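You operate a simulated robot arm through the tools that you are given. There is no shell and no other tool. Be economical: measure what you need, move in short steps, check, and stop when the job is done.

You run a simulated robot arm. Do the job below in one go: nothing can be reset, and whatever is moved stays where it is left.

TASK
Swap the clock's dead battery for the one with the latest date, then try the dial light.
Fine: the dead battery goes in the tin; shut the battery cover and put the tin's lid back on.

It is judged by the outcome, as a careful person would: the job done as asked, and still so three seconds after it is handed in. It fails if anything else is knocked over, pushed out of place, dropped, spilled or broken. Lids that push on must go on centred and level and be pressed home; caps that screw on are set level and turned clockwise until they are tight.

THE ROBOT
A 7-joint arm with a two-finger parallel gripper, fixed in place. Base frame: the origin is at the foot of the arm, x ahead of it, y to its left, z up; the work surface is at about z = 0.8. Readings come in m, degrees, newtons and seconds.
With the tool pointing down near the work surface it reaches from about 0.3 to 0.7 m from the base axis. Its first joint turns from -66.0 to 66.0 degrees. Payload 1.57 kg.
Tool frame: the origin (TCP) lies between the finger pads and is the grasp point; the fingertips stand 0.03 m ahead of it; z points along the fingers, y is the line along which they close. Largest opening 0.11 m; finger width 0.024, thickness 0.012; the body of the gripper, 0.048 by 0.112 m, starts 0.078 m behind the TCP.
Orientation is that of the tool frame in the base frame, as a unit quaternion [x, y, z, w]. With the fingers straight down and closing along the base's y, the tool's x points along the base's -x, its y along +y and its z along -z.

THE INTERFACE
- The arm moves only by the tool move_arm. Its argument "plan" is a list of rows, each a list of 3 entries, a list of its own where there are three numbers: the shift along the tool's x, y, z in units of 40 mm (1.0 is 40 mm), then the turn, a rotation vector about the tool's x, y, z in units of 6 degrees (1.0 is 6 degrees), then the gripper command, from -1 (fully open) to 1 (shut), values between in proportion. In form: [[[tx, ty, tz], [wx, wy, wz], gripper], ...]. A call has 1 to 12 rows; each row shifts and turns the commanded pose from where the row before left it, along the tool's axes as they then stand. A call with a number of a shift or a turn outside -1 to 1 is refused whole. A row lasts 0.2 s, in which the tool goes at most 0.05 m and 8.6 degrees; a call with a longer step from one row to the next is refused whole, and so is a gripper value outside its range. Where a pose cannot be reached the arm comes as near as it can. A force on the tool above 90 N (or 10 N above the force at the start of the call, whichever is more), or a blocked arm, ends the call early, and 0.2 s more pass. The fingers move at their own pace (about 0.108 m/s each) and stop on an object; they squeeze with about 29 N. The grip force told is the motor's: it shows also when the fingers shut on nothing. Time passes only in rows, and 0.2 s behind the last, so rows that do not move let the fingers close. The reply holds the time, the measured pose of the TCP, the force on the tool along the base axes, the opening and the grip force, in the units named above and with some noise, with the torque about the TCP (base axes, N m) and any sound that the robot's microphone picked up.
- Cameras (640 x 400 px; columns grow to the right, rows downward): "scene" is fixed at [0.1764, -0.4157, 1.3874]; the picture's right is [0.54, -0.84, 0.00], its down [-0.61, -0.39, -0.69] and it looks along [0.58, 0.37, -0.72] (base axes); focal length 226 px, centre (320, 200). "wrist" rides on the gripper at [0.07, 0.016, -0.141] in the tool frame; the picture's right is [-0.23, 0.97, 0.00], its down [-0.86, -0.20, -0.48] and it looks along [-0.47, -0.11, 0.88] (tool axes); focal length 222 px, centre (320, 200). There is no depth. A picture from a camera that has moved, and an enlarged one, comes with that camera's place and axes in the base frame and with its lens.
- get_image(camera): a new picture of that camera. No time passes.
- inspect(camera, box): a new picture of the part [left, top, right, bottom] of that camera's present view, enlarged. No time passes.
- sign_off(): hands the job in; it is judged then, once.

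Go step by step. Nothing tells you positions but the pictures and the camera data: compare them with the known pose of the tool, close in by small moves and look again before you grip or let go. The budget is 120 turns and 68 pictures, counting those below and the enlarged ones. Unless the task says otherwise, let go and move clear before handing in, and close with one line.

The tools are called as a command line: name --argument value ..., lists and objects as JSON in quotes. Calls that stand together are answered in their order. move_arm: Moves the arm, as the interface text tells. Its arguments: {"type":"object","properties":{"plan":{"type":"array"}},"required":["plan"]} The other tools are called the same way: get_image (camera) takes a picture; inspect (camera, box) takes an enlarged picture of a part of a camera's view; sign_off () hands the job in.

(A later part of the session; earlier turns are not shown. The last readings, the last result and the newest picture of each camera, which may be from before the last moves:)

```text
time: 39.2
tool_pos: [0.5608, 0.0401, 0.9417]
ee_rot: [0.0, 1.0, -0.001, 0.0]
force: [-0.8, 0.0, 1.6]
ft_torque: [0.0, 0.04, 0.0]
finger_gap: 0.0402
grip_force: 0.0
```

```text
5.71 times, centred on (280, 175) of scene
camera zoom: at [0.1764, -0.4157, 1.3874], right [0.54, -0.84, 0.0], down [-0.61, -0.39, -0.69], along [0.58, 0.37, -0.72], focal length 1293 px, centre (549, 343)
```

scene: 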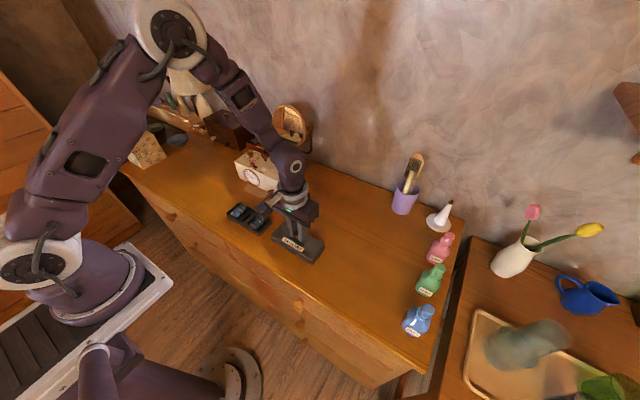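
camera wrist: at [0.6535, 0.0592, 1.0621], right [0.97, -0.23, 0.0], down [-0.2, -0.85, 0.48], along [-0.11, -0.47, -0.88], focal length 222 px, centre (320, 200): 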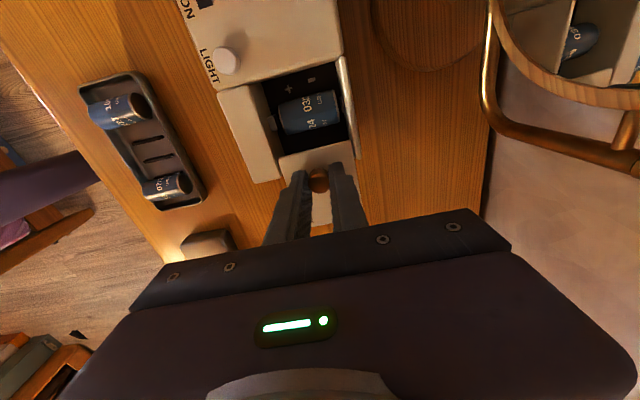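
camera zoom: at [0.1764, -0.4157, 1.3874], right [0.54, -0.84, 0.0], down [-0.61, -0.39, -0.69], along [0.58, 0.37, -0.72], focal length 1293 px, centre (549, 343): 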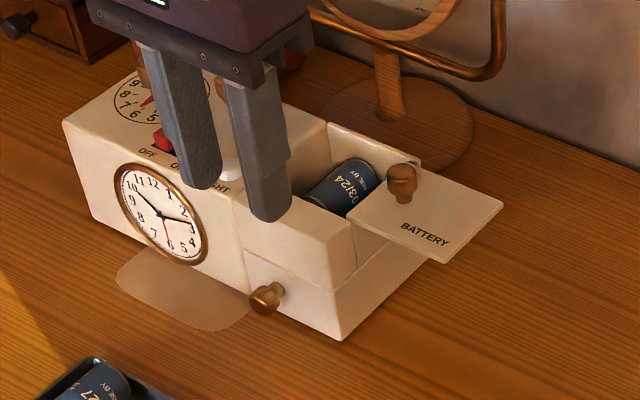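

The knob cap is at about (0.560, 0.0395, 0.830). I'll come down around it and grip.

move_arm --plan '[[[0, 0, 0.8], [0, 0, 0], 0.27], [[0, 0, 0.8], [0, 0, 0], 0.27], [[0, 0, 0.6], [0, 0, 0], 0.27], [[0, 0, 0], [0, 0, 0], 0.27], [[0, 0, 0], [0, 0, 0], 1], [[0, 0, 0], [0, 0, 0], 1], [[0, 0, 0], [0, 0, 0], 1]]'

inspect --camera "scene" --box '[240, 140, 320, 210]'

```text
time: 40.8
tool_pos: [0.562, 0.0399, 0.8537]
ee_rot: [0.0, 1.0, 0.0, -0.001]
force: [-1.7, -4.3, 0.6]
ft_torque: [-0.09, 0.06, -0.1]
finger_gap: 0.0166
grip_force: 29.0
```

```text
5.71 times, centred on (280, 175) of scene
camera zoom: at [0.1765, -0.4158, 1.3874], right [0.54, -0.84, 0.0], down [-0.61, -0.39, -0.69], along [0.58, 0.37, -0.72], focal length 1293 px, centre (549, 343)
```

zoom: 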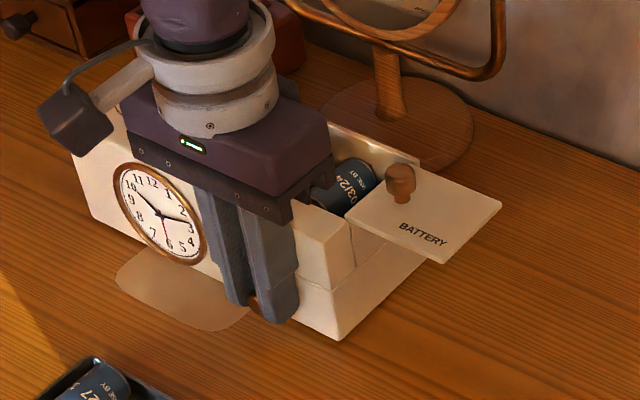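

The knob is gripped (16.6 mm). I'll try a gentle pull of 4 mm toward -x.

move_arm --plan '[[[0.05, 0, 0], [0, 0, 0], 1], [[0.05, 0, 0], [0, 0, 0], 1], [[0, 0, 0], [0, 0, 0], 1]]'

inspect --camera "scene" --box '[240, 140, 320, 210]'

```text
time: 41.6
tool_pos: [0.5595, 0.0403, 0.8535]
ee_rot: [0.0, 1.0, 0.0, 0.0]
force: [1.9, 1.1, -0.4]
ft_torque: [0.05, 0.1, -0.13]
finger_gap: 0.0163
grip_force: 28.7
```

```text
5.71 times, centred on (280, 175) of scene
camera zoom: at [0.1766, -0.4157, 1.3874], right [0.54, -0.84, 0.0], down [-0.61, -0.39, -0.69], along [0.58, 0.37, -0.72], focal length 1293 px, centre (549, 343)
```

zoom: 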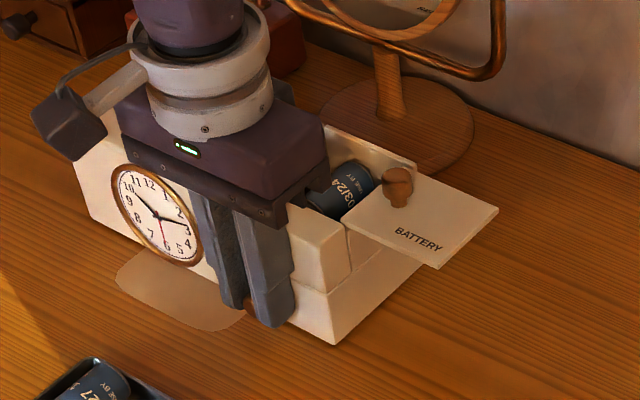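

The knob doesn't pull; the clock came along about 3 mm instead. I'll push back the same amount, and a little more, to see if it presses in.

move_arm --plan '[[[-0.05, 0, 0], [0, 0, 0], 1], [[-0.05, 0, 0], [0, 0, 0], 1], [[-0.05, 0, 0], [0, 0, 0], 1], [[0, 0, 0], [0, 0, 0], 1]]'

inspect --camera "scene" --box '[240, 140, 320, 210]'

```text
time: 42.6
tool_pos: [0.566, 0.0389, 0.8535]
ee_rot: [-0.001, 1.0, 0.0, 0.0]
force: [-1.6, -1.8, -0.4]
ft_torque: [-0.04, 0.24, 0.07]
finger_gap: 0.0163
grip_force: 29.1
```

```text
5.71 times, centred on (280, 175) of scene
camera zoom: at [0.1765, -0.4158, 1.3874], right [0.54, -0.84, 0.0], down [-0.61, -0.39, -0.69], along [0.58, 0.37, -0.72], focal length 1293 px, centre (549, 343)
```

zoom: 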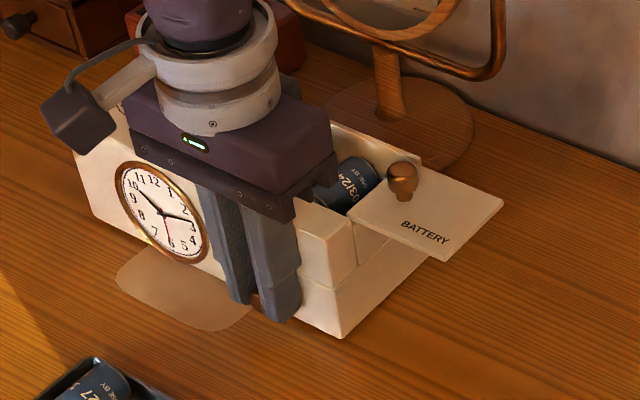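

It doesn't press in either (the clock just nudged back to about where it was). I'll try turning it: an 18° roll about the knob's own axis, watching torque.

move_arm --plan '[[[0, -0.061, 0], [-1, 0, 0], 1], [[0, -0.061, 0], [-1, 0, 0], 1], [[0, -0.061, 0], [-1, 0, 0], 1], [[0, 0, 0], [0, 0, 0], 1]]'

inspect --camera "scene" --box '[240, 140, 320, 210]'

```text
time: 43.6
tool_pos: [0.5646, 0.0333, 0.8522]
ee_rot: [0.0, 0.988, 0.157, -0.001]
force: [0.7, -0.1, 0.1]
ft_torque: [-0.01, 0.2, 0.04]
finger_gap: 0.0167
grip_force: 29.2
```

```text
5.71 times, centred on (280, 175) of scene
camera zoom: at [0.1765, -0.4157, 1.3874], right [0.54, -0.84, 0.0], down [-0.61, -0.39, -0.69], along [0.58, 0.37, -0.72], focal length 1293 px, centre (549, 343)
```

zoom: 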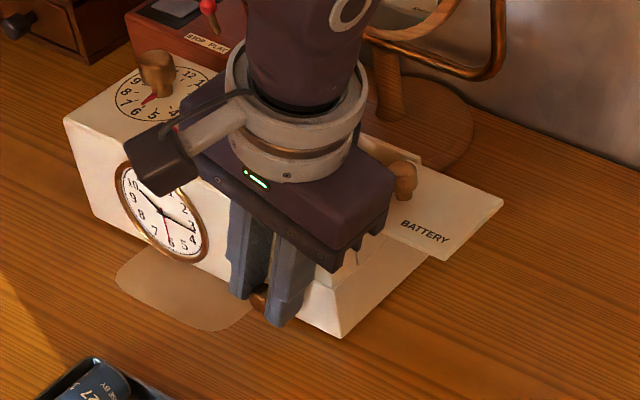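

It turned with no resistance and the clock didn't move, so the knob is rotary. I'll turn further and check the battery.

move_arm --plan '[[[0, -0.061, 0], [-1, 0, 0], 1], [[0, -0.061, 0], [-1, 0, 0], 1], [[0, -0.061, 0], [-1, 0, 0], 1], [[0, -0.061, 0], [-1, 0, 0], 1], [[0, 0, 0], [0, 0, 0], 1]]'

inspect --camera "wrist" --box '[200, 60, 440, 240]'

```text
time: 44.8
tool_pos: [0.5647, 0.0242, 0.8483]
ee_rot: [0.0, 0.934, 0.358, 0.0]
force: [-0.3, -0.4, 0.2]
ft_torque: [-0.14, 0.23, 0.07]
finger_gap: 0.0165
grip_force: 29.6
```

```text
2.22 times, centred on (320, 150) of wrist
camera zoom: at [0.4959, -0.0595, 0.9649], right [0.23, 0.72, 0.65], down [0.86, -0.47, 0.22], along [0.47, 0.51, -0.72], focal length 494 px, centre (320, 311)
```

zoom: 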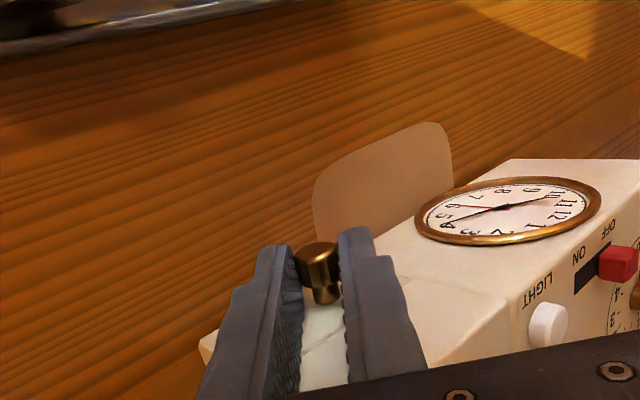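

inspect --camera "scene" --box '[250, 145, 310, 205]'

```text
6.67 times, centred on (280, 175) of scene
camera zoom: at [0.1765, -0.4157, 1.3874], right [0.54, -0.84, 0.0], down [-0.61, -0.39, -0.69], along [0.58, 0.37, -0.72], focal length 1509 px, centre (587, 367)
```

zoom: 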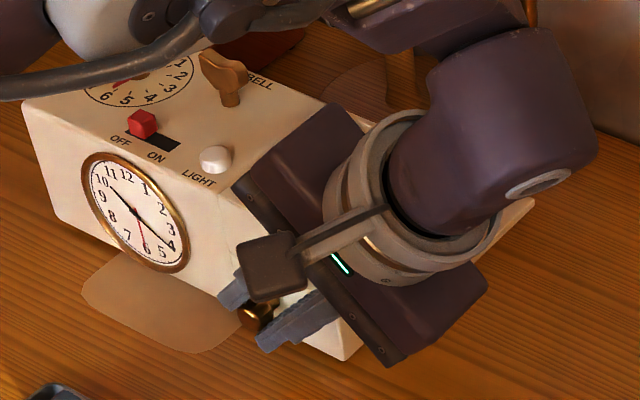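

The minute hand moved, so this knob sets the time and isn't a release. I'll turn it back by exactly the same 42° and compare the hands.

move_arm --plan '[[[0, 0.061, 0], [1, 0, 0], 1], [[0, 0.061, 0], [1, 0, 0], 1], [[0, 0.061, 0], [1, 0, 0], 1], [[0, 0.061, 0], [1, 0, 0], 1], [[0, 0.061, 0], [1, 0, 0], 1], [[0, 0.061, 0], [1, 0, 0], 1], [[0, 0.061, 0], [1, 0, 0], 1], [[0, 0, 0], [0, 0, 0], 1]]'

inspect --camera "scene" --box '[240, 150, 300, 210]'

```text
time: 46.6
tool_pos: [0.5655, 0.0392, 0.8547]
ee_rot: [0.0, 1.0, 0.0, -0.001]
force: [0.2, 0.2, 0.9]
ft_torque: [0.02, 0.21, 0.03]
finger_gap: 0.0164
grip_force: 29.4
```

```text
6.67 times, centred on (270, 180) of scene
camera zoom: at [0.1765, -0.4157, 1.3874], right [0.54, -0.84, 0.0], down [-0.61, -0.39, -0.69], along [0.58, 0.37, -0.72], focal length 1509 px, centre (653, 333)
```

zoom: 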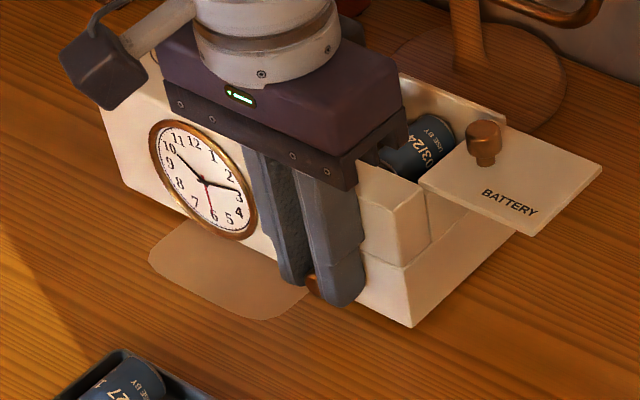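

The hands are back to their original reading. The battery is simply held between its contacts, so I'll release this knob and return to the battery to lever its + end up, the way one normally takes out a cell.

move_arm --plan '[[[0, 0, 0], [0, 0, 0], 0.27], [[0, 0, 0], [0, 0, 0], 0.27], [[0, 0, -0.9], [0, 0, 0], 0.27], [[0, 0, -0.95], [0, 0, 0], 0.27], [[-1, -0.04, 0], [0, 0, 0], 0.42], [[-0.97, -0.04, 0], [0, 0, 0], 0.42], [[0, 0, 0], [0, 0, 0], 0.42]]'

inspect --camera "wrist" --box '[250, 110, 390, 220]'

```text
time: 48.2
tool_pos: [0.642, 0.035, 0.9307]
ee_rot: [0.001, 1.0, -0.001, 0.0]
force: [0.1, -0.2, 0.2]
ft_torque: [0.02, -0.02, 0.01]
finger_gap: 0.0321
grip_force: 0.1
```

```text
3.64 times, centred on (320, 165) of wrist
camera zoom: at [0.574, 0.05, 1.0715], right [0.23, 0.97, 0.0], down [0.86, -0.2, 0.48], along [0.47, -0.11, -0.88], focal length 808 px, centre (320, 327)
```

zoom: 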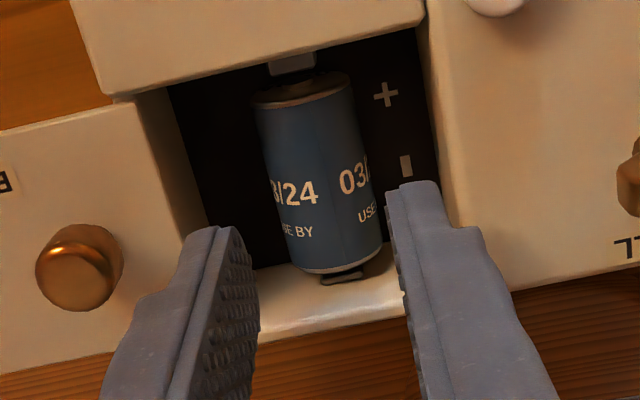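

move_arm --plan '[[[-0.03, 0, 0.45], [0, 0, 0], 0.42], [[0, 0, 0.45], [0, 0, 0], 0.42], [[0, 0, 0.35], [0, 0, 0], 0.42], [[0, 0, 0], [0, 0, 0], 1], [[0, 0, 0], [0, 0, 0], 1], [[0, 0, 0], [0, 0, 0], 1]]'

```text
time: 49.6
tool_pos: [0.6452, 0.0343, 0.8801]
ee_rot: [0.0, 1.0, 0.0, 0.0]
force: [-3.7, -2.0, 15.4]
ft_torque: [-0.04, 0.74, -0.33]
finger_gap: 0.026
grip_force: 29.1
```

Gripped again. I'll lever the front (+) end up about 12° around its rear bottom edge.

move_arm --plan '[[[-0.04, 0, -0.05], [0, 0.5, 0], 1], [[-0.04, 0, -0.035], [0, 0.5, 0], 1], [[-0.04, 0, -0.035], [0, 0.5, 0], 1], [[-0.04, 0, -0.035], [0, 0.5, 0], 1], [[0, 0, 0], [0, 0, 0], 1]]'

inspect --camera "scene" --box '[250, 140, 310, 200]'

```text
time: 50.8
tool_pos: [0.6447, 0.0436, 0.8806]
ee_rot: [-0.023, 0.995, -0.003, -0.096]
force: [0.3, -16.3, 22.1]
ft_torque: [-0.46, -0.53, -0.72]
finger_gap: 0.0258
grip_force: 28.9
out of reach, approached as far as the arm can: row 4
```

```text
6.67 times, centred on (280, 170) of scene
camera zoom: at [0.1759, -0.4161, 1.3874], right [0.54, -0.84, 0.0], down [-0.61, -0.39, -0.69], along [0.58, 0.37, -0.72], focal length 1509 px, centre (587, 400)
```

zoom: 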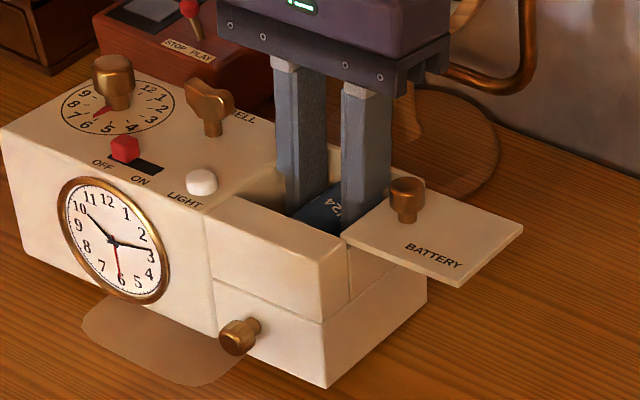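

That tilt direction is at the limit of reach, so I'll undo it and correct the position before trying the other way.

move_arm --plan '[[[0.04, 0, 0.0], [0, -0.5, 0], 1], [[0.04, 0, 0.0], [0, -0.5, 0], 1], [[0.04, 0, 0.0], [0, -0.5, 0], 1], [[0.04, 0, 0.0], [0, -0.5, 0], 1], [[0, 0, 0], [0, 0, 0], 1]]'

```text
time: 52.0
tool_pos: [0.6456, 0.0357, 0.8859]
ee_rot: [0.0, 1.0, 0.0, 0.0]
force: [-2.2, 0.9, -6.7]
ft_torque: [-0.03, 0.22, 0.37]
finger_gap: 0.0259
grip_force: 28.8
```

Level again. Now the opposite tilt: rear end up, pivoting on the front bottom edge.

move_arm --plan '[[[0.04, 0, -0.0], [0, -0.5, 0], 1], [[0.04, 0, -0.02], [0, -0.5, 0], 1], [[0.04, 0, -0.033], [0, -0.5, 0], 1], [[0.04, 0, -0.033], [0, -0.5, 0], 1], [[0, 0, 0], [0, 0, 0], 1]]'

inspect --camera "scene" --box '[250, 140, 310, 200]'

```text
time: 53.2
tool_pos: [0.6385, 0.036, 0.889]
ee_rot: [0.0, 0.995, 0.0, 0.104]
force: [-5.8, -1.3, 0.7]
ft_torque: [-0.05, 0.85, 0.35]
finger_gap: 0.0258
grip_force: 28.5
```

```text
6.67 times, centred on (280, 170) of scene
camera zoom: at [0.1763, -0.4157, 1.3874], right [0.54, -0.84, 0.0], down [-0.61, -0.39, -0.69], along [0.58, 0.37, -0.72], focal length 1509 px, centre (587, 400)
```

zoom: 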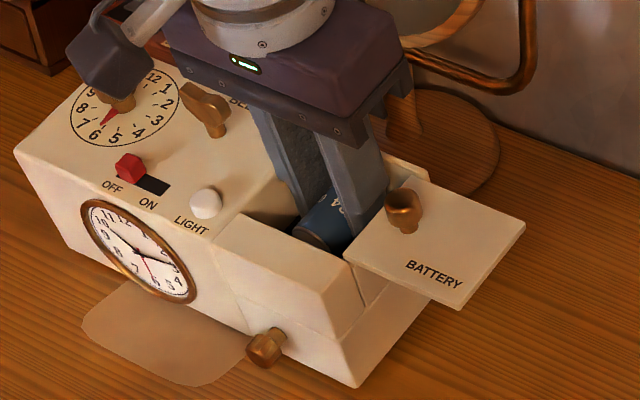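

Levering tips the whole clock, so the battery is really hooked in. I'll undo that. The front tab seems to overhang the + nub, so next I'll push the battery toward the rear (−) spring before lifting.

move_arm --plan '[[[-0.04, 0, 0.033], [0, 0.5, 0], 1], [[-0.04, 0, 0.033], [0, 0.5, 0], 1], [[-0.04, 0, 0.02], [0, 0.5, 0], 1], [[-0.04, 0, 0.06], [0, 0.5, 0], 1], [[0, 0, 0.05], [0, 0, 0], 1], [[0, 0, 0], [0, 0, 0], 1]]'

inspect --camera "wrist" --box '[270, 90, 380, 190]'

```text
time: 54.6
tool_pos: [0.644, 0.0352, 0.8813]
ee_rot: [0.001, 1.0, 0.0, 0.0]
force: [1.4, -3.4, -0.4]
ft_torque: [0.04, -0.48, -0.27]
finger_gap: 0.0256
grip_force: 28.7
```

```text
4.00 times, centred on (325, 140) of wrist
camera zoom: at [0.5764, 0.0514, 1.0232], right [0.23, 0.97, 0.0], down [0.86, -0.2, 0.48], along [0.47, -0.11, -0.88], focal length 888 px, centre (300, 440)
```

zoom: 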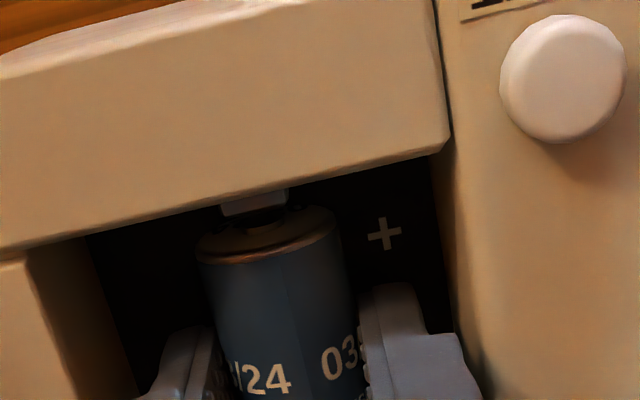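

Now a small push toward +x (toward the − contact), then I'll compare how the battery sits against the front tab.

move_arm --plan '[[[-0.05, 0, 0], [0, 0, 0], 1], [[-0.05, 0, 0], [0, 0, 0], 1], [[0, 0, 0], [0, 0, 0], 1]]'

inspect --camera "wrist" --box '[270, 90, 380, 190]'

```text
time: 55.4
tool_pos: [0.6498, 0.0366, 0.8813]
ee_rot: [0.0, 1.0, 0.0, 0.0]
force: [-3.0, 0.8, 0.1]
ft_torque: [0.23, -0.15, 0.45]
finger_gap: 0.0256
grip_force: 29.0
```

```text
4.00 times, centred on (325, 140) of wrist
camera zoom: at [0.5801, 0.0516, 1.0231], right [0.23, 0.97, 0.0], down [0.86, -0.2, 0.48], along [0.47, -0.11, -0.88], focal length 888 px, centre (300, 440)
```

zoom: 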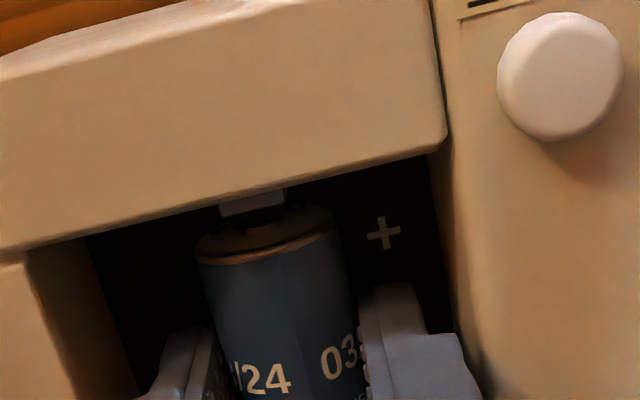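

No relative movement; the clock just slid about 4 mm, so I'll bring it back. Then I'll lever by rolling: one fingertip bears on the well floor while the battery is pried up, so the clock's long base takes the reaction.

move_arm --plan '[[[0.06, 0, 0], [0, 0, 0], 1], [[0.05, 0, 0], [0, 0, 0], 1], [[0, 0, 0.03], [0, 0, 0], 1], [[0, -0.039, -0.02], [-0.5, 0, 0], 1], [[0, -0.039, -0.02], [-0.5, 0, 0], 1], [[0, -0.039, -0.025], [-0.5, 0, 0], 1], [[0, 0, 0], [0, 0, 0], 1]]'

inspect --camera "scene" --box '[250, 140, 310, 200]'

```text
time: 57.0
tool_pos: [0.6454, 0.0299, 0.8827]
ee_rot: [0.0, 0.997, 0.079, -0.001]
force: [0.4, -2.4, -0.2]
ft_torque: [-0.08, -0.03, 0.06]
finger_gap: 0.0247
grip_force: 28.8
```

```text
6.67 times, centred on (280, 170) of scene
camera zoom: at [0.1764, -0.4158, 1.3874], right [0.54, -0.84, 0.0], down [-0.61, -0.39, -0.69], along [0.58, 0.37, -0.72], focal length 1509 px, centre (587, 400)
```

zoom: 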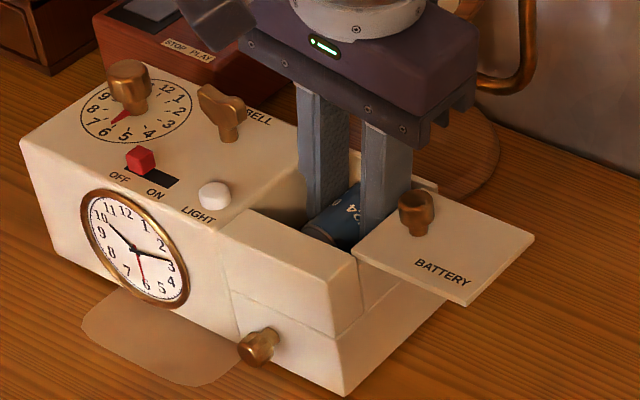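

Almost no force, and the gap shrank to 24.7 mm, so the tips hold the battery above its axis and it rolls rather than lifts. I'll unroll, let go, rise, and study the well for what stops the fingers going deeper.

move_arm --plan '[[[0, 0, 0], [0, 0, 0], 0.42], [[0, 0.039, -0.05], [0.5, 0, 0], 0.42], [[0, 0.039, -0.05], [0.5, 0, 0], 0.42], [[0, 0.039, -0.05], [0.5, 0, 0], 0.42], [[0, 0, -1], [0, 0, 0], 0.42], [[0, 0, -0.9], [0, 0, 0], -0.5], [[0, 0, -0.9], [0, 0, 0], -1], [[0, 0, 0], [0, 0, 0], -1]]'

inspect --camera "wrist" --box '[290, 100, 370, 180]'

```text
time: 58.8
tool_pos: [0.6451, 0.0364, 1.0011]
ee_rot: [-0.001, 1.0, 0.001, 0.001]
force: [0.4, -0.9, -0.4]
ft_torque: [0.02, 0.01, 0.02]
finger_gap: 0.11
grip_force: 0.1
```

```text
5.00 times, centred on (330, 140) of wrist
camera zoom: at [0.5762, 0.0513, 1.1432], right [0.23, 0.97, 0.0], down [0.86, -0.2, 0.48], along [0.47, -0.11, -0.88], focal length 1111 px, centre (270, 500)
```

zoom: 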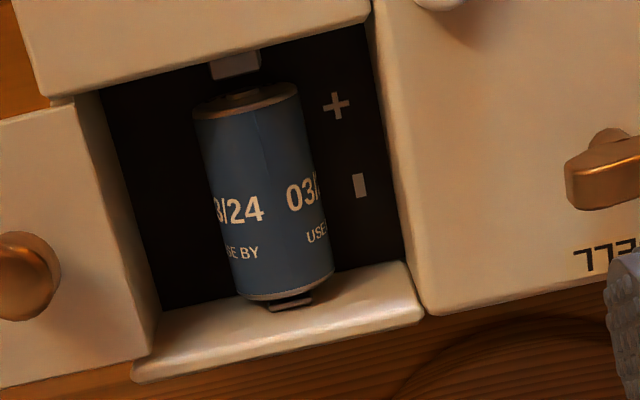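

The readings now make sense: I was gripping the battery above its axis (axis z≈0.849, the chord shrinks as I rise), which wedges it downward. I'll go in deeper with the fingers open until the tips reach the floor, then grip properly.

move_arm --plan '[[[0, -0.02, 0.9], [0, 0, 0], 0.42], [[0, 0, 0.9], [0, 0, 0], 0.42], [[0, 0, 0.7], [0, 0, 0], 0.42], [[0, 0, 0.5], [0, 0, 0], 0.42], [[0, 0, 0.12], [0, 0, 0], 0.42], [[0, 0, 0.1], [0, 0, 0], 0.42], [[0, 0, 0], [0, 0, 0], 0.42]]'

```text
time: 60.4
tool_pos: [0.644, 0.0352, 0.8777]
ee_rot: [0.0, 1.0, -0.001, 0.004]
force: [-23.5, 1.8, 78.0]
ft_torque: [0.07, 1.46, -0.22]
finger_gap: 0.0321
grip_force: 0.1
```

The fingers do stop on the floor at tip z≈0.848, so only the upper half of the battery can be gripped. I'll grip it nearer its + end and lift there, so the battery can pivot between the pads with the − end staying against its spring.

move_arm --plan '[[[0, 0, -0.15], [0, 0, 0], 0.42], [[0.25, 0, 0], [0, 0, 0], 0.42], [[0.25, 0, 0], [0, 0, 0], 0.42], [[0, 0, 0.06], [0, 0, 0], 0.42], [[0, 0, 0], [0, 0, 0], 1], [[0, 0, 0], [0, 0, 0], 1], [[0, 0, 0], [0, 0, 0], 1]]'

```text
time: 62.0
tool_pos: [0.6252, 0.0365, 0.8775]
ee_rot: [-0.001, 1.0, 0.001, 0.002]
force: [-4.4, 12.0, 43.9]
ft_torque: [0.09, 0.59, 0.34]
finger_gap: 0.0259
grip_force: 29.2
```

move_arm --plan '[[[-0.02, 0, -0.08], [0, 0, 0], 1], [[-0.02, 0, -0.07], [0, 0, 0], 1], [[0, 0, -0.05], [0, 0, 0], 1], [[0, 0, 0], [0, 0, 0], 1]]'

inspect --camera "scene" --box '[250, 140, 310, 200]'

```text
time: 63.0
tool_pos: [0.6254, 0.033, 0.8842]
ee_rot: [-0.001, 1.0, -0.001, 0.0]
force: [0.2, -1.1, -9.2]
ft_torque: [-0.54, 0.13, 0.11]
finger_gap: 0.0257
grip_force: 28.6
```

```text
6.67 times, centred on (280, 170) of scene
camera zoom: at [0.1766, -0.4157, 1.3874], right [0.54, -0.84, 0.0], down [-0.61, -0.39, -0.69], along [0.58, 0.37, -0.72], focal length 1509 px, centre (587, 400)
```

zoom: 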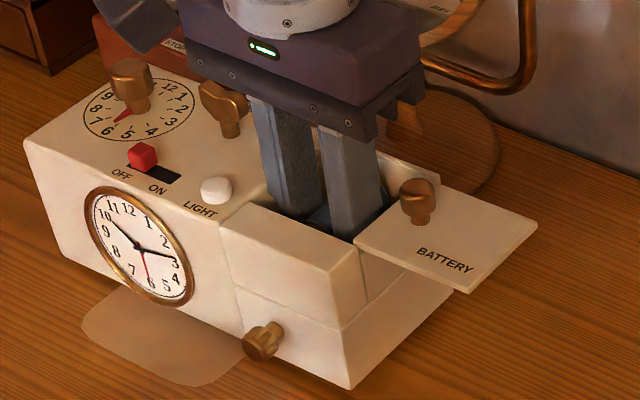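

Still held at 9 N with the clock's end starting to rise. I'll set it down, re-grip at the middle, take up light tension, and wiggle in yaw so the end contacts slide sideways and lose their hold.

move_arm --plan '[[[0, 0, 0.14], [0, 0, 0], 1], [[0, 0, 0], [0, 0, 0], 0.42], [[0, 0.03, 0], [0, 0, 0], 0.42], [[-0.25, 0, -0.03], [0, 0, 0], 0.42], [[-0.25, 0, 0], [0, 0, 0], 0.42], [[0, 0, 0.08], [0, 0, 0], 0.42], [[0, 0, 0], [0, 0, 0], 1], [[0, 0, 0], [0, 0, 0], 1], [[0, 0, 0], [0, 0, 0], 1]]'

move_arm --plan '[[[0, 0, -0.06], [0, 0, 0], 1], [[0, 0, -0.04], [0, 0, 1], 1], [[0, 0, 0], [0, 0, -1], 1], [[0, 0, -0.02], [0, 0, -1], 1], [[0, 0, 0], [0, 0, 1], 1], [[0, 0, -0.02], [0, 0, 1], 1], [[0, 0, 0], [0, 0, -1], 1], [[0, 0, 0], [0, 0, 0], 1]]'

```text
time: 65.0
tool_pos: [0.646, 0.0346, 0.8779]
ee_rot: [0.0, 1.0, -0.001, 0.002]
force: [2.0, -8.8, 22.4]
ft_torque: [-0.19, 0.66, 0.52]
finger_gap: 0.026
grip_force: 29.1
```

```text
time: 66.8
tool_pos: [0.6465, 0.036, 0.8821]
ee_rot: [0.0, 1.0, 0.0, 0.0]
force: [2.1, 0.3, -7.4]
ft_torque: [-0.14, -0.18, -0.35]
finger_gap: 0.0259
grip_force: 28.7
```

move_arm --plan '[[[0, 0, -0.03], [0, 0, 1], 1], [[0, 0, -0.03], [0, 0, -1], 1], [[0, 0, -0.03], [0, 0, -1], 1], [[0, 0, -0.03], [0, 0, 1], 1], [[0, 0, 0], [0, 0, 0], 1]]'

inspect --camera "scene" --box '[250, 140, 310, 200]'

```text
time: 68.0
tool_pos: [0.6462, 0.0351, 0.8863]
ee_rot: [0.0, 1.0, 0.0, -0.001]
force: [-1.6, -1.5, -7.7]
ft_torque: [-0.27, 0.13, 0.27]
finger_gap: 0.026
grip_force: 29.1
```

```text
6.67 times, centred on (280, 170) of scene
camera zoom: at [0.1765, -0.4157, 1.3874], right [0.54, -0.84, 0.0], down [-0.61, -0.39, -0.69], along [0.58, 0.37, -0.72], focal length 1509 px, centre (587, 400)
```

zoom: 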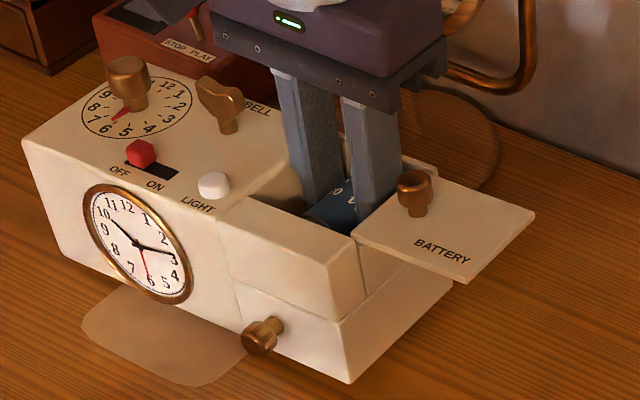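

The clock's end hangs lightly on the battery, which is a constant pull. I'll keep the height and wiggle yaw more to let it slip off.

move_arm --plan '[[[0, 0, 0], [0, 0, 1], 1], [[0, 0, 0], [0, 0, 1], 1], [[0, 0, 0], [0, 0, -1], 1], [[0, 0, 0], [0, 0, -1], 1], [[0, 0, 0], [0, 0, -1], 1], [[0, 0, 0], [0, 0, -1], 1], [[0, 0, 0], [0, 0, 1], 1], [[0, 0, 0], [0, 0, 1], 1], [[0, 0, 0], [0, 0, 0], 1]]'

inspect --camera "scene" --box '[250, 140, 310, 200]'

```text
time: 70.0
tool_pos: [0.6467, 0.0348, 0.8865]
ee_rot: [0.0, 1.0, 0.0, 0.0]
force: [-2.1, -1.7, -6.5]
ft_torque: [-0.17, 0.15, 0.37]
finger_gap: 0.026
grip_force: 28.6
```

```text
6.67 times, centred on (280, 170) of scene
camera zoom: at [0.1765, -0.4157, 1.3874], right [0.54, -0.84, 0.0], down [-0.61, -0.39, -0.69], along [0.58, 0.37, -0.72], focal length 1509 px, centre (587, 400)
```

zoom: 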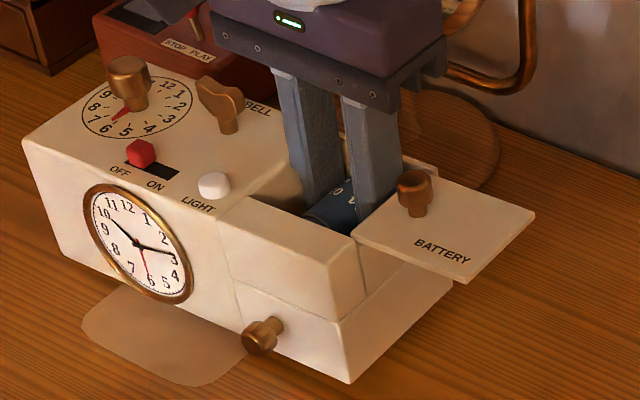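

move_arm --plan '[[[-0.05, 0, -0.05], [0, 0, 1], 1], [[-0.05, 0, -0.05], [0, 0, -1], 1], [[0, 0, -0.05], [0, 0, -1], 1], [[0, 0, -0.05], [0, 0, 1], 1], [[0, 0, 0], [0, 0, 0], 1]]'

inspect --camera "wrist" --box '[270, 90, 380, 190]'

```text
time: 71.2
tool_pos: [0.6509, 0.0357, 0.8954]
ee_rot: [-0.001, 1.0, -0.001, 0.0]
force: [-1.2, 0.0, -9.1]
ft_torque: [-0.41, 0.02, 0.2]
finger_gap: 0.0262
grip_force: 29.2
```

```text
4.00 times, centred on (325, 140) of wrist
camera zoom: at [0.5819, 0.0507, 1.0367], right [0.23, 0.97, 0.0], down [0.86, -0.2, 0.48], along [0.47, -0.11, -0.88], focal length 888 px, centre (300, 440)
```

zoom: 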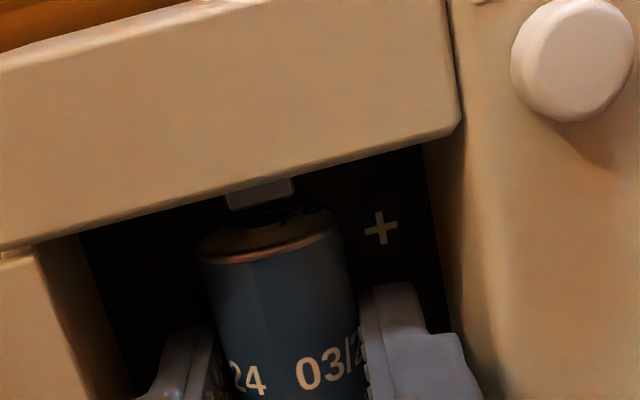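

Still attached, with the clock's end hanging. I'll lower it nearly to the table and, under that gentle pull, rock the battery about its own axis to break the contact friction.

move_arm --plan '[[[0.1, 0, 0.2], [0, 0, 0], 1], [[0, -0.076, 0], [-1, 0, 0], 1], [[0, 0.076, 0], [1, 0, 0], 1], [[0, 0.076, 0], [1, 0, 0], 1], [[0, -0.076, 0], [-1, 0, 0], 1], [[0, -0.076, 0], [-1, 0, 0], 1], [[0, 0.076, 0], [1, 0, 0], 1], [[0, 0.076, 0], [1, 0, 0], 1], [[0, -0.076, 0], [-1, 0, 0], 1], [[0, 0, 0], [0, 0, 0], 1]]'

```text
time: 73.4
tool_pos: [0.6475, 0.0339, 0.8885]
ee_rot: [0.0, 1.0, 0.0, -0.001]
force: [-0.3, 0.6, 1.6]
ft_torque: [-0.03, -0.01, -0.02]
finger_gap: 0.0247
grip_force: 28.9
```

The tension vanished. Let me see whether the battery came free or the fingers slipped.

inspect --camera "scene" --box '[250, 140, 310, 200]'

```text
6.67 times, centred on (280, 170) of scene
camera zoom: at [0.1764, -0.4157, 1.3874], right [0.54, -0.84, 0.0], down [-0.61, -0.39, -0.69], along [0.58, 0.37, -0.72], focal length 1509 px, centre (587, 400)
```

zoom: 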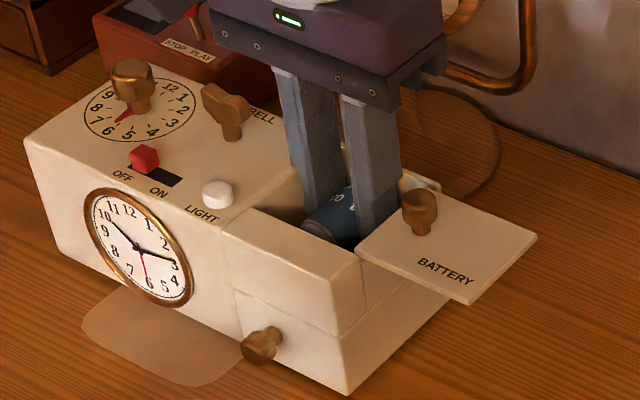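

The clock is seated and the force is about zero. I'll lift slowly and watch the force.

move_arm --plan '[[[0, 0, -0.08], [0, 0, 0], 1], [[0, 0, -0.1], [0, 0, 0], 1], [[0, 0, 0], [0, 0, 0], 1]]'

```text
time: 74.2
tool_pos: [0.646, 0.0341, 0.8958]
ee_rot: [0.0, 1.0, 0.001, 0.0]
force: [-0.4, 1.0, -1.6]
ft_torque: [-0.01, -0.01, 0.0]
finger_gap: 0.0245
grip_force: 29.0
```

move_arm --plan '[[[0, 0, -0.12], [0, 0, 0], 1], [[0, 0, -0.12], [0, 0, 0], 1], [[0, 0, 0], [0, 0, 0], 1]]'

inspect --camera "scene" --box '[255, 145, 305, 195]'

```text
time: 75.0
tool_pos: [0.6451, 0.0358, 0.9053]
ee_rot: [0.0, 1.0, -0.001, 0.0]
force: [-0.4, 0.2, -1.5]
ft_torque: [0.0, -0.02, 0.02]
finger_gap: 0.0244
grip_force: 28.9
```

```text
8.00 times, centred on (280, 170) of scene
camera zoom: at [0.1764, -0.4157, 1.3874], right [0.54, -0.84, 0.0], down [-0.61, -0.39, -0.69], along [0.58, 0.37, -0.72], focal length 1810 px, centre (640, 440)
```

zoom: 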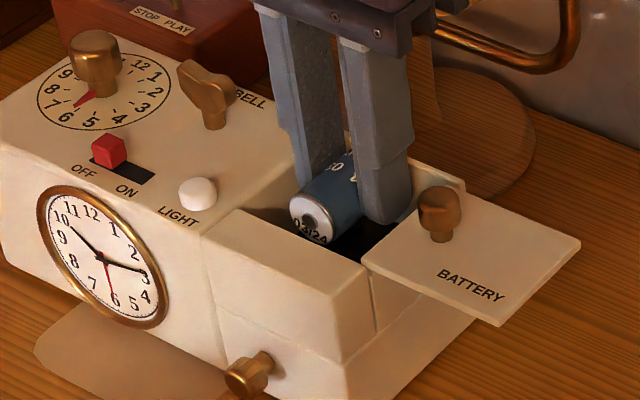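

The battery is out, pinched by the tips above its axis. To carry it safely, I'll lower it until it rests, open a little, go deeper and re-grip.

move_arm --plan '[[[0, 0, 0.15], [0, 0, 0], 1], [[0, 0, 0.15], [0, 0, 0], 1], [[0, 0, 0.1], [0, 0, 0], 1], [[0, 0, 0], [0, 0, 0], 1]]'

```text
time: 76.0
tool_pos: [0.6462, 0.0351, 0.8892]
ee_rot: [-0.001, 1.0, 0.0, -0.001]
force: [-0.4, -0.1, -0.6]
ft_torque: [0.01, 0.01, 0.02]
finger_gap: 0.0246
grip_force: 28.5
```

move_arm --plan '[[[0, 0, 0.03], [0, 0, 0], 1], [[0, 0, 0], [0, 0, 0], 0.44], [[0, 0, 0.2], [0, 0, 0], 0.44], [[0, 0, 0.01], [0, 0, 0], 0.44], [[0, 0, 0], [0, 0, 0], 1], [[0, 0, 0], [0, 0, 0], 1], [[0, 0, 0], [0, 0, 0], 1]]'

```text
time: 77.6
tool_pos: [0.646, 0.0354, 0.8796]
ee_rot: [0.0, 1.0, 0.0, 0.001]
force: [2.7, 0.3, 0.8]
ft_torque: [-0.03, -0.18, -0.11]
finger_gap: 0.0257
grip_force: 29.4
```

Now I'll lift slowly again to see if it comes freely with the better grip.

move_arm --plan '[[[0, 0, -0.05], [0, 0, 0], 1], [[0, 0, -0.05], [0, 0, 0], 1], [[0, 0, 0], [0, 0, 0], 1]]'

```text
time: 78.4
tool_pos: [0.6461, 0.0355, 0.8832]
ee_rot: [0.0, 1.0, -0.001, -0.001]
force: [-0.9, 1.0, -0.2]
ft_torque: [-0.2, -0.21, 0.19]
finger_gap: 0.0256
grip_force: 29.0
```

move_arm --plan '[[[0, 0, -0.15], [0, 0, 0], 1], [[0, 0, -0.15], [0, 0, 0], 1], [[0, 0, -0.2], [0, 0, 0], 1], [[0, 0, 0], [0, 0, 0], 1]]'

inspect --camera "scene" --box '[255, 145, 305, 195]'

```text
time: 79.4
tool_pos: [0.6469, 0.035, 0.9041]
ee_rot: [0.0, 1.0, 0.0, 0.0]
force: [-0.2, 0.9, -7.2]
ft_torque: [-0.07, -0.02, -0.04]
finger_gap: 0.0262
grip_force: 29.1
```

```text
8.00 times, centred on (280, 170) of scene
camera zoom: at [0.1766, -0.4157, 1.3874], right [0.54, -0.84, 0.0], down [-0.61, -0.39, -0.69], along [0.58, 0.37, -0.72], focal length 1810 px, centre (640, 440)
```

zoom: 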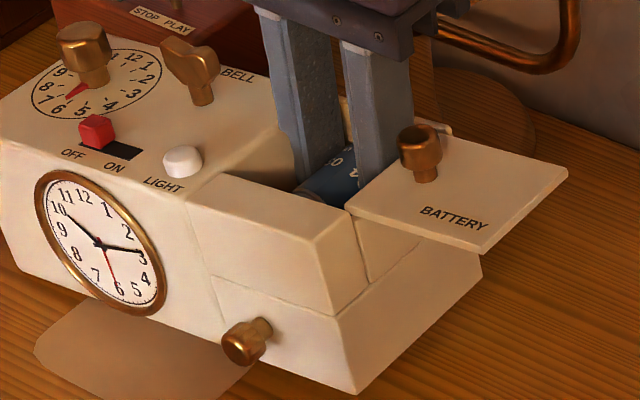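

The clock's end rose again with the gap at 26 mm, but it came free at 24.5 mm. So at full depth I've been clamping the cradle's rails; the battery itself is about 24.5 mm. I'll set the clock down, open, rise 9 mm and grip only the battery.

move_arm --plan '[[[0, 0, 0.2], [0, 0, 0], 1], [[0, 0, 0.2], [0, 0, 0], 1], [[0, 0, 0.18], [0, 0, 0], 1], [[0, 0, 0], [0, 0, 0], 0.42], [[0, 0, 0], [0, 0, 0], 0.42], [[0, 0, -0.21], [0, 0, 0], 0.42], [[0, 0, 0], [0, 0, 0], 1], [[0, 0, 0], [0, 0, 0], 1], [[0, 0, 0], [0, 0, 0], 1]]'

move_arm --plan '[[[0, 0, -0.1], [0, 0, 0], 1], [[0, 0, -0.1], [0, 0, 0], 1], [[0, 0, 0], [0, 0, 0], 1]]'

```text
time: 81.4
tool_pos: [0.6475, 0.0371, 0.8883]
ee_rot: [0.0, 1.0, 0.0, -0.001]
force: [0.0, 0.9, 0.2]
ft_torque: [-0.02, -0.03, -0.04]
finger_gap: 0.0245
grip_force: 29.4
```

```text
time: 82.2
tool_pos: [0.6474, 0.0359, 0.8967]
ee_rot: [0.0, 1.0, 0.0, 0.0]
force: [-0.3, 0.7, -0.2]
ft_torque: [0.02, 0.01, 0.01]
finger_gap: 0.0246
grip_force: 29.7
```

It lifts freely now. I'll raise it clear and carry it over the tin's empty middle place at about (0.448, 0.032).

move_arm --plan '[[[0, 0, -0.6], [0, 0, 0], 1], [[0, 0, -0.9], [0, 0, 0], 1], [[0, 0, -0.7], [0, 0, 0], 1], [[0.8, 0, 0], [0, 0, 0], 1], [[0.85, 0, 0], [0, 0, 0], 1], [[0.85, -0.05, 0], [0, 0, 0], 1], [[0.85, -0.05, 0], [0, 0, 0], 1], [[0.85, 0, 0], [0, 0, 0], 1], [[0.78, 0, 0.5], [0, 0, 0], 1], [[0, 0, 0.7], [0, 0, 0], 1], [[0, 0, 0.4], [0, 0, 0], 1], [[0, 0, 0], [0, 0, 0], 1]]'

inspect --camera "wrist" --box '[220, 80, 430, 220]'

```text
time: 84.8
tool_pos: [0.4466, 0.0305, 0.9208]
ee_rot: [0.0, 1.0, 0.0, 0.0]
force: [-0.3, 0.5, -1.3]
ft_torque: [-0.02, -0.01, -0.01]
finger_gap: 0.0245
grip_force: 29.2
```

```text
2.86 times, centred on (325, 150) of wrist
camera zoom: at [0.3784, 0.0464, 1.0623], right [0.23, 0.97, 0.0], down [0.86, -0.2, 0.48], along [0.47, -0.11, -0.88], focal length 635 px, centre (306, 343)
```

zoom: 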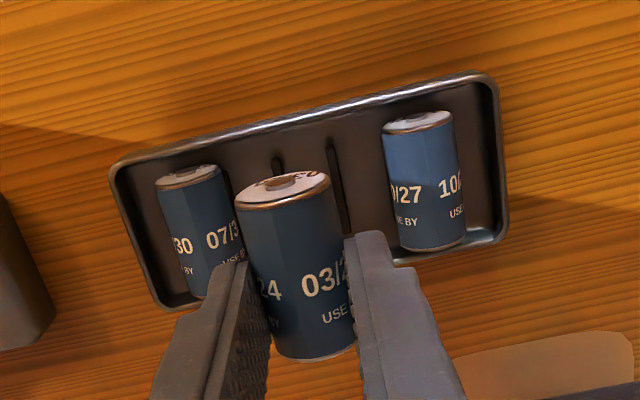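

All batteries in the tin face the same way as the dead one (+ nub toward -x), so no turning is needed. I'll shift 3 mm and lower into the middle place.

move_arm --plan '[[[-0.06, 0.055, 0.6], [0, 0, 0], 1], [[0, 0, 0.6], [0, 0, 0], 1], [[0, 0, 0.4], [0, 0, 0], 1], [[0, 0, 0.1], [0, 0, 0], 1], [[0, 0, 0], [0, 0, 0], 1]]'

move_arm --plan '[[[0, 0, 0.05], [0, 0, 0], 1], [[0, 0, 0.05], [0, 0, 0], 1], [[0, 0, 0], [0, 0, 0], 1]]'

```text
time: 86.0
tool_pos: [0.4501, 0.0342, 0.8533]
ee_rot: [0.0, 1.0, 0.0, 0.0]
force: [0.4, 0.4, -0.5]
ft_torque: [0.01, -0.01, 0.03]
finger_gap: 0.0243
grip_force: 29.0
```

```text
time: 86.8
tool_pos: [0.4496, 0.0337, 0.8489]
ee_rot: [0.0, 1.0, 0.0, -0.001]
force: [-0.6, 0.6, -0.2]
ft_torque: [0.03, -0.03, 0.01]
finger_gap: 0.0246
grip_force: 29.3
```

move_arm --plan '[[[0, 0, 0.05], [0, 0, 0], 1], [[0, 0, 0.03], [0, 0, 0], 1], [[0, 0, 0], [0, 0, 0], 1]]'

inspect --camera "scene" --box '[215, 190, 285, 240]'

```text
time: 87.6
tool_pos: [0.4504, 0.0331, 0.8445]
ee_rot: [0.0, 1.0, 0.0, 0.0]
force: [0.4, 0.3, -1.0]
ft_torque: [0.0, 0.0, -0.02]
finger_gap: 0.0246
grip_force: 29.3
```

```text
8.00 times, centred on (250, 215) of scene
camera zoom: at [0.1764, -0.4157, 1.3874], right [0.54, -0.84, 0.0], down [-0.61, -0.39, -0.69], along [0.58, 0.37, -0.72], focal length 1810 px, centre (880, 80)
```

zoom: 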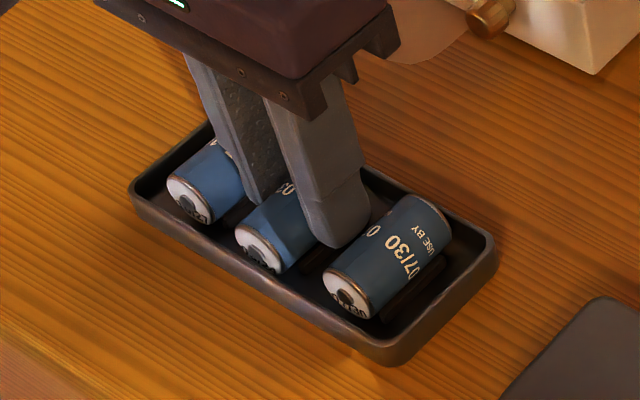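

Nearly down. I'll lower by 1 mm steps until I feel contact.

move_arm --plan '[[[0, 0, 0.03], [0, 0, 0], 1], [[0, 0, 0.03], [0, 0, 0], 1], [[0, 0, 0], [0, 0, 0], 1]]'

move_arm --plan '[[[0, 0, 0.03], [0, 0, 0], 1], [[0, 0, 0], [0, 0, 0], 1]]'

```text
time: 88.4
tool_pos: [0.4495, 0.0335, 0.8446]
ee_rot: [0.0, 1.0, 0.0, 0.0]
force: [-1.8, 1.0, 10.5]
ft_torque: [0.03, 0.09, -0.03]
finger_gap: 0.0245
grip_force: 29.0
```

```text
time: 89.0
tool_pos: [0.4496, 0.0336, 0.841]
ee_rot: [0.0, 1.0, -0.001, 0.001]
force: [-2.4, -0.6, 24.3]
ft_torque: [-0.03, 0.12, -0.05]
finger_gap: 0.0246
grip_force: 29.1
```

The dead battery is resting in the middle place (contact felt). I'll let go, rise, then lean the tool 9° and hover over the 07/30 battery. The tin's side wall leaves barely a finger's thickness there, so the lean gets the wall-side tip over the rim.

move_arm --plan '[[[0, 0, -0.05], [0, 0, 0], 1], [[0, 0, 0], [0, 0, 0], 0.4], [[0, 0, 0], [0, 0, 0], 0.4], [[0, 0, -0.5], [0, 0, 0], 0.4], [[0, 0, -1], [0, 0, 0], 0.4], [[0, -0.5, 0], [0, 0, 0], 0.45], [[0, -0.53, 0], [0, 0, 0], 0.45], [[0, 0, 0], [0.75, 0, 0], 0.45], [[0, 0, 0.2], [0.75, 0, 0], 0.45], [[0, 0, 0], [0, 0, 0], 0.45]]'

inspect --camera "wrist" --box '[230, 90, 420, 220]'

```text
time: 91.2
tool_pos: [0.449, -0.009, 0.8957]
ee_rot: [0.0, 0.997, -0.079, 0.0]
force: [0.9, 0.0, 1.1]
ft_torque: [0.01, 0.02, 0.04]
finger_gap: 0.0305
grip_force: 0.1
```

```text
3.08 times, centred on (325, 155) of wrist
camera zoom: at [0.3808, 0.0294, 1.0333], right [0.23, 0.96, -0.15], down [0.86, -0.12, 0.5], along [0.47, -0.25, -0.85], focal length 684 px, centre (305, 338)
```

zoom: 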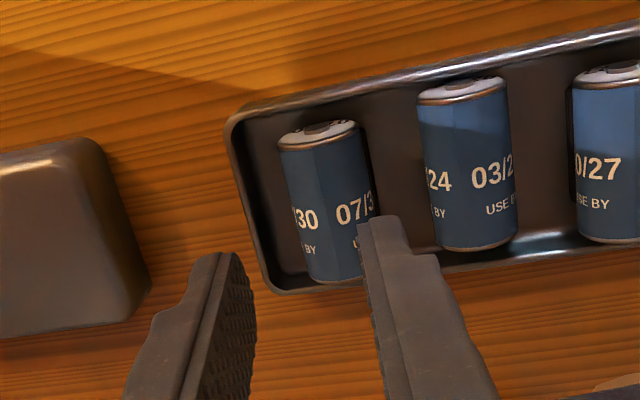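

The 07/30 battery is at about y −0.0115. I'll approach along the leaned tool axis and stop where the tips are just past its axis, then close.

move_arm --plan '[[[0, 0.228, 0.24], [0, 0, 0], 0.45], [[0, 0, 0.4], [0, 0, 0], 0.45], [[0, 0, 0.3], [0, 0, 0], 0.45], [[0, 0, 0.14], [0, 0, 0], 0.45], [[0, 0, 0], [0, 0, 0], 0.45]]'

```text
time: 92.4
tool_pos: [0.4506, -0.007, 0.8523]
ee_rot: [0.001, 0.997, -0.078, 0.0]
force: [-0.1, 0.0, -0.2]
ft_torque: [0.03, 0.01, -0.01]
finger_gap: 0.0304
grip_force: 0.0
```

move_arm --plan '[[[0, 0, 0.07], [0, 0, 0], 0.45], [[0, 0, 0], [0, 0, 0], 1], [[0, 0, 0], [0, 0, 0], 1], [[0, 0, 0], [0, 0, 0], 1]]'

```text
time: 93.4
tool_pos: [0.4504, -0.0063, 0.8487]
ee_rot: [-0.001, 0.997, -0.079, 0.0]
force: [1.0, 2.1, 3.6]
ft_torque: [0.0, -0.01, -0.01]
finger_gap: 0.0246
grip_force: 29.0
```

A clean 24.6 mm grip. I'll lift straight up slowly.

move_arm --plan '[[[0, -0.02, -0.12], [0, 0, 0], 1], [[0, -0.02, -0.12], [0, 0, 0], 1], [[0, -0.04, -0.25], [0, 0, 0], 1], [[0, 0, 0], [0, 0, 0], 1]]'

```text
time: 94.4
tool_pos: [0.4491, -0.0067, 0.8686]
ee_rot: [0.0, 0.997, -0.079, 0.001]
force: [-0.2, 0.3, -0.2]
ft_torque: [0.02, -0.03, 0.0]
finger_gap: 0.0245
grip_force: 29.2
```

The new battery is held. I'll raise it, level the tool and carry it over the clock's well.

move_arm --plan '[[[0, -0.1, -0.7], [0, 0, 0], 1], [[0, -0.1, -0.9], [0, 0, 0], 1], [[0, 0, -0.9], [-0.75, 0, 0], 1], [[0, 0, -0.5], [-0.75, 0, 0], 1], [[-0.8, 0.17, 0], [0, 0, 0], 1], [[-0.8, 0.17, 0], [0, 0, 0], 1], [[-0.8, 0.17, 0], [0, 0, 0], 1], [[-0.8, 0.17, 0], [0, 0, 0], 1], [[-0.8, 0.17, 0], [0, 0, 0], 1], [[-0.8, 0.17, 0], [0, 0, 0], 1], [[0, 0, 0], [0, 0, 0], 1]]'

```text
time: 96.8
tool_pos: [0.6416, 0.0427, 0.9877]
ee_rot: [0.0, 1.0, -0.001, 0.0]
force: [-0.8, 0.1, -1.2]
ft_torque: [0.02, -0.01, -0.01]
finger_gap: 0.0248
grip_force: 29.3
```

move_arm --plan '[[[-0.1, -0.17, 0.4], [0, 0, 0], 1], [[0, 0, 0.6], [0, 0, 0], 1], [[0, 0, 0.44], [0, 0, 0], 1], [[0, 0, 0], [0, 0, 0], 1]]'

inspect --camera "wrist" --box '[265, 100, 385, 215]'

```text
time: 97.8
tool_pos: [0.646, 0.0353, 0.9305]
ee_rot: [0.0, 1.0, 0.0, 0.0]
force: [0.1, -0.1, 0.3]
ft_torque: [0.03, 0.03, 0.02]
finger_gap: 0.0246
grip_force: 28.7
```

```text
3.48 times, centred on (325, 158) of wrist
camera zoom: at [0.5764, 0.0515, 1.0725], right [0.23, 0.97, 0.0], down [0.86, -0.2, 0.48], along [0.47, -0.11, -0.88], focal length 773 px, centre (303, 348)
```

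zoom: 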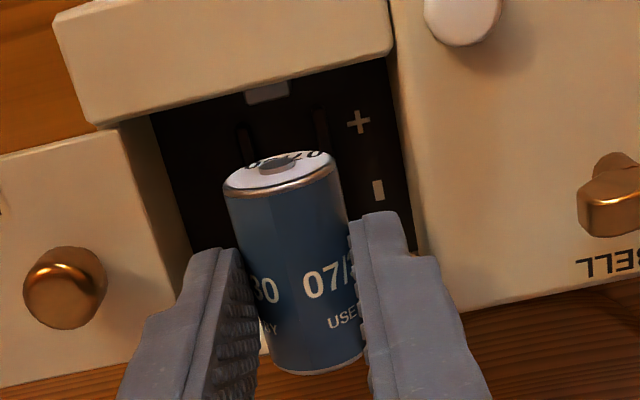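

The rails (centre y≈0.035) and front tab are visible; the battery needs to go about 4.6 mm toward -x. I'll correct that and lower toward the rails.

move_arm --plan '[[[0.115, 0, 0], [0, 0, 0], 1], [[0, 0, 0.35], [0, 0, 0], 1], [[0, 0, 0.35], [0, 0, 0], 1], [[0, 0, 0], [0, 0, 0], 1]]'

```text
time: 98.8
tool_pos: [0.6412, 0.0356, 0.9033]
ee_rot: [0.0, 1.0, 0.0, -0.001]
force: [0.6, -0.1, -1.2]
ft_torque: [-0.01, 0.03, -0.02]
finger_gap: 0.0246
grip_force: 29.3
```

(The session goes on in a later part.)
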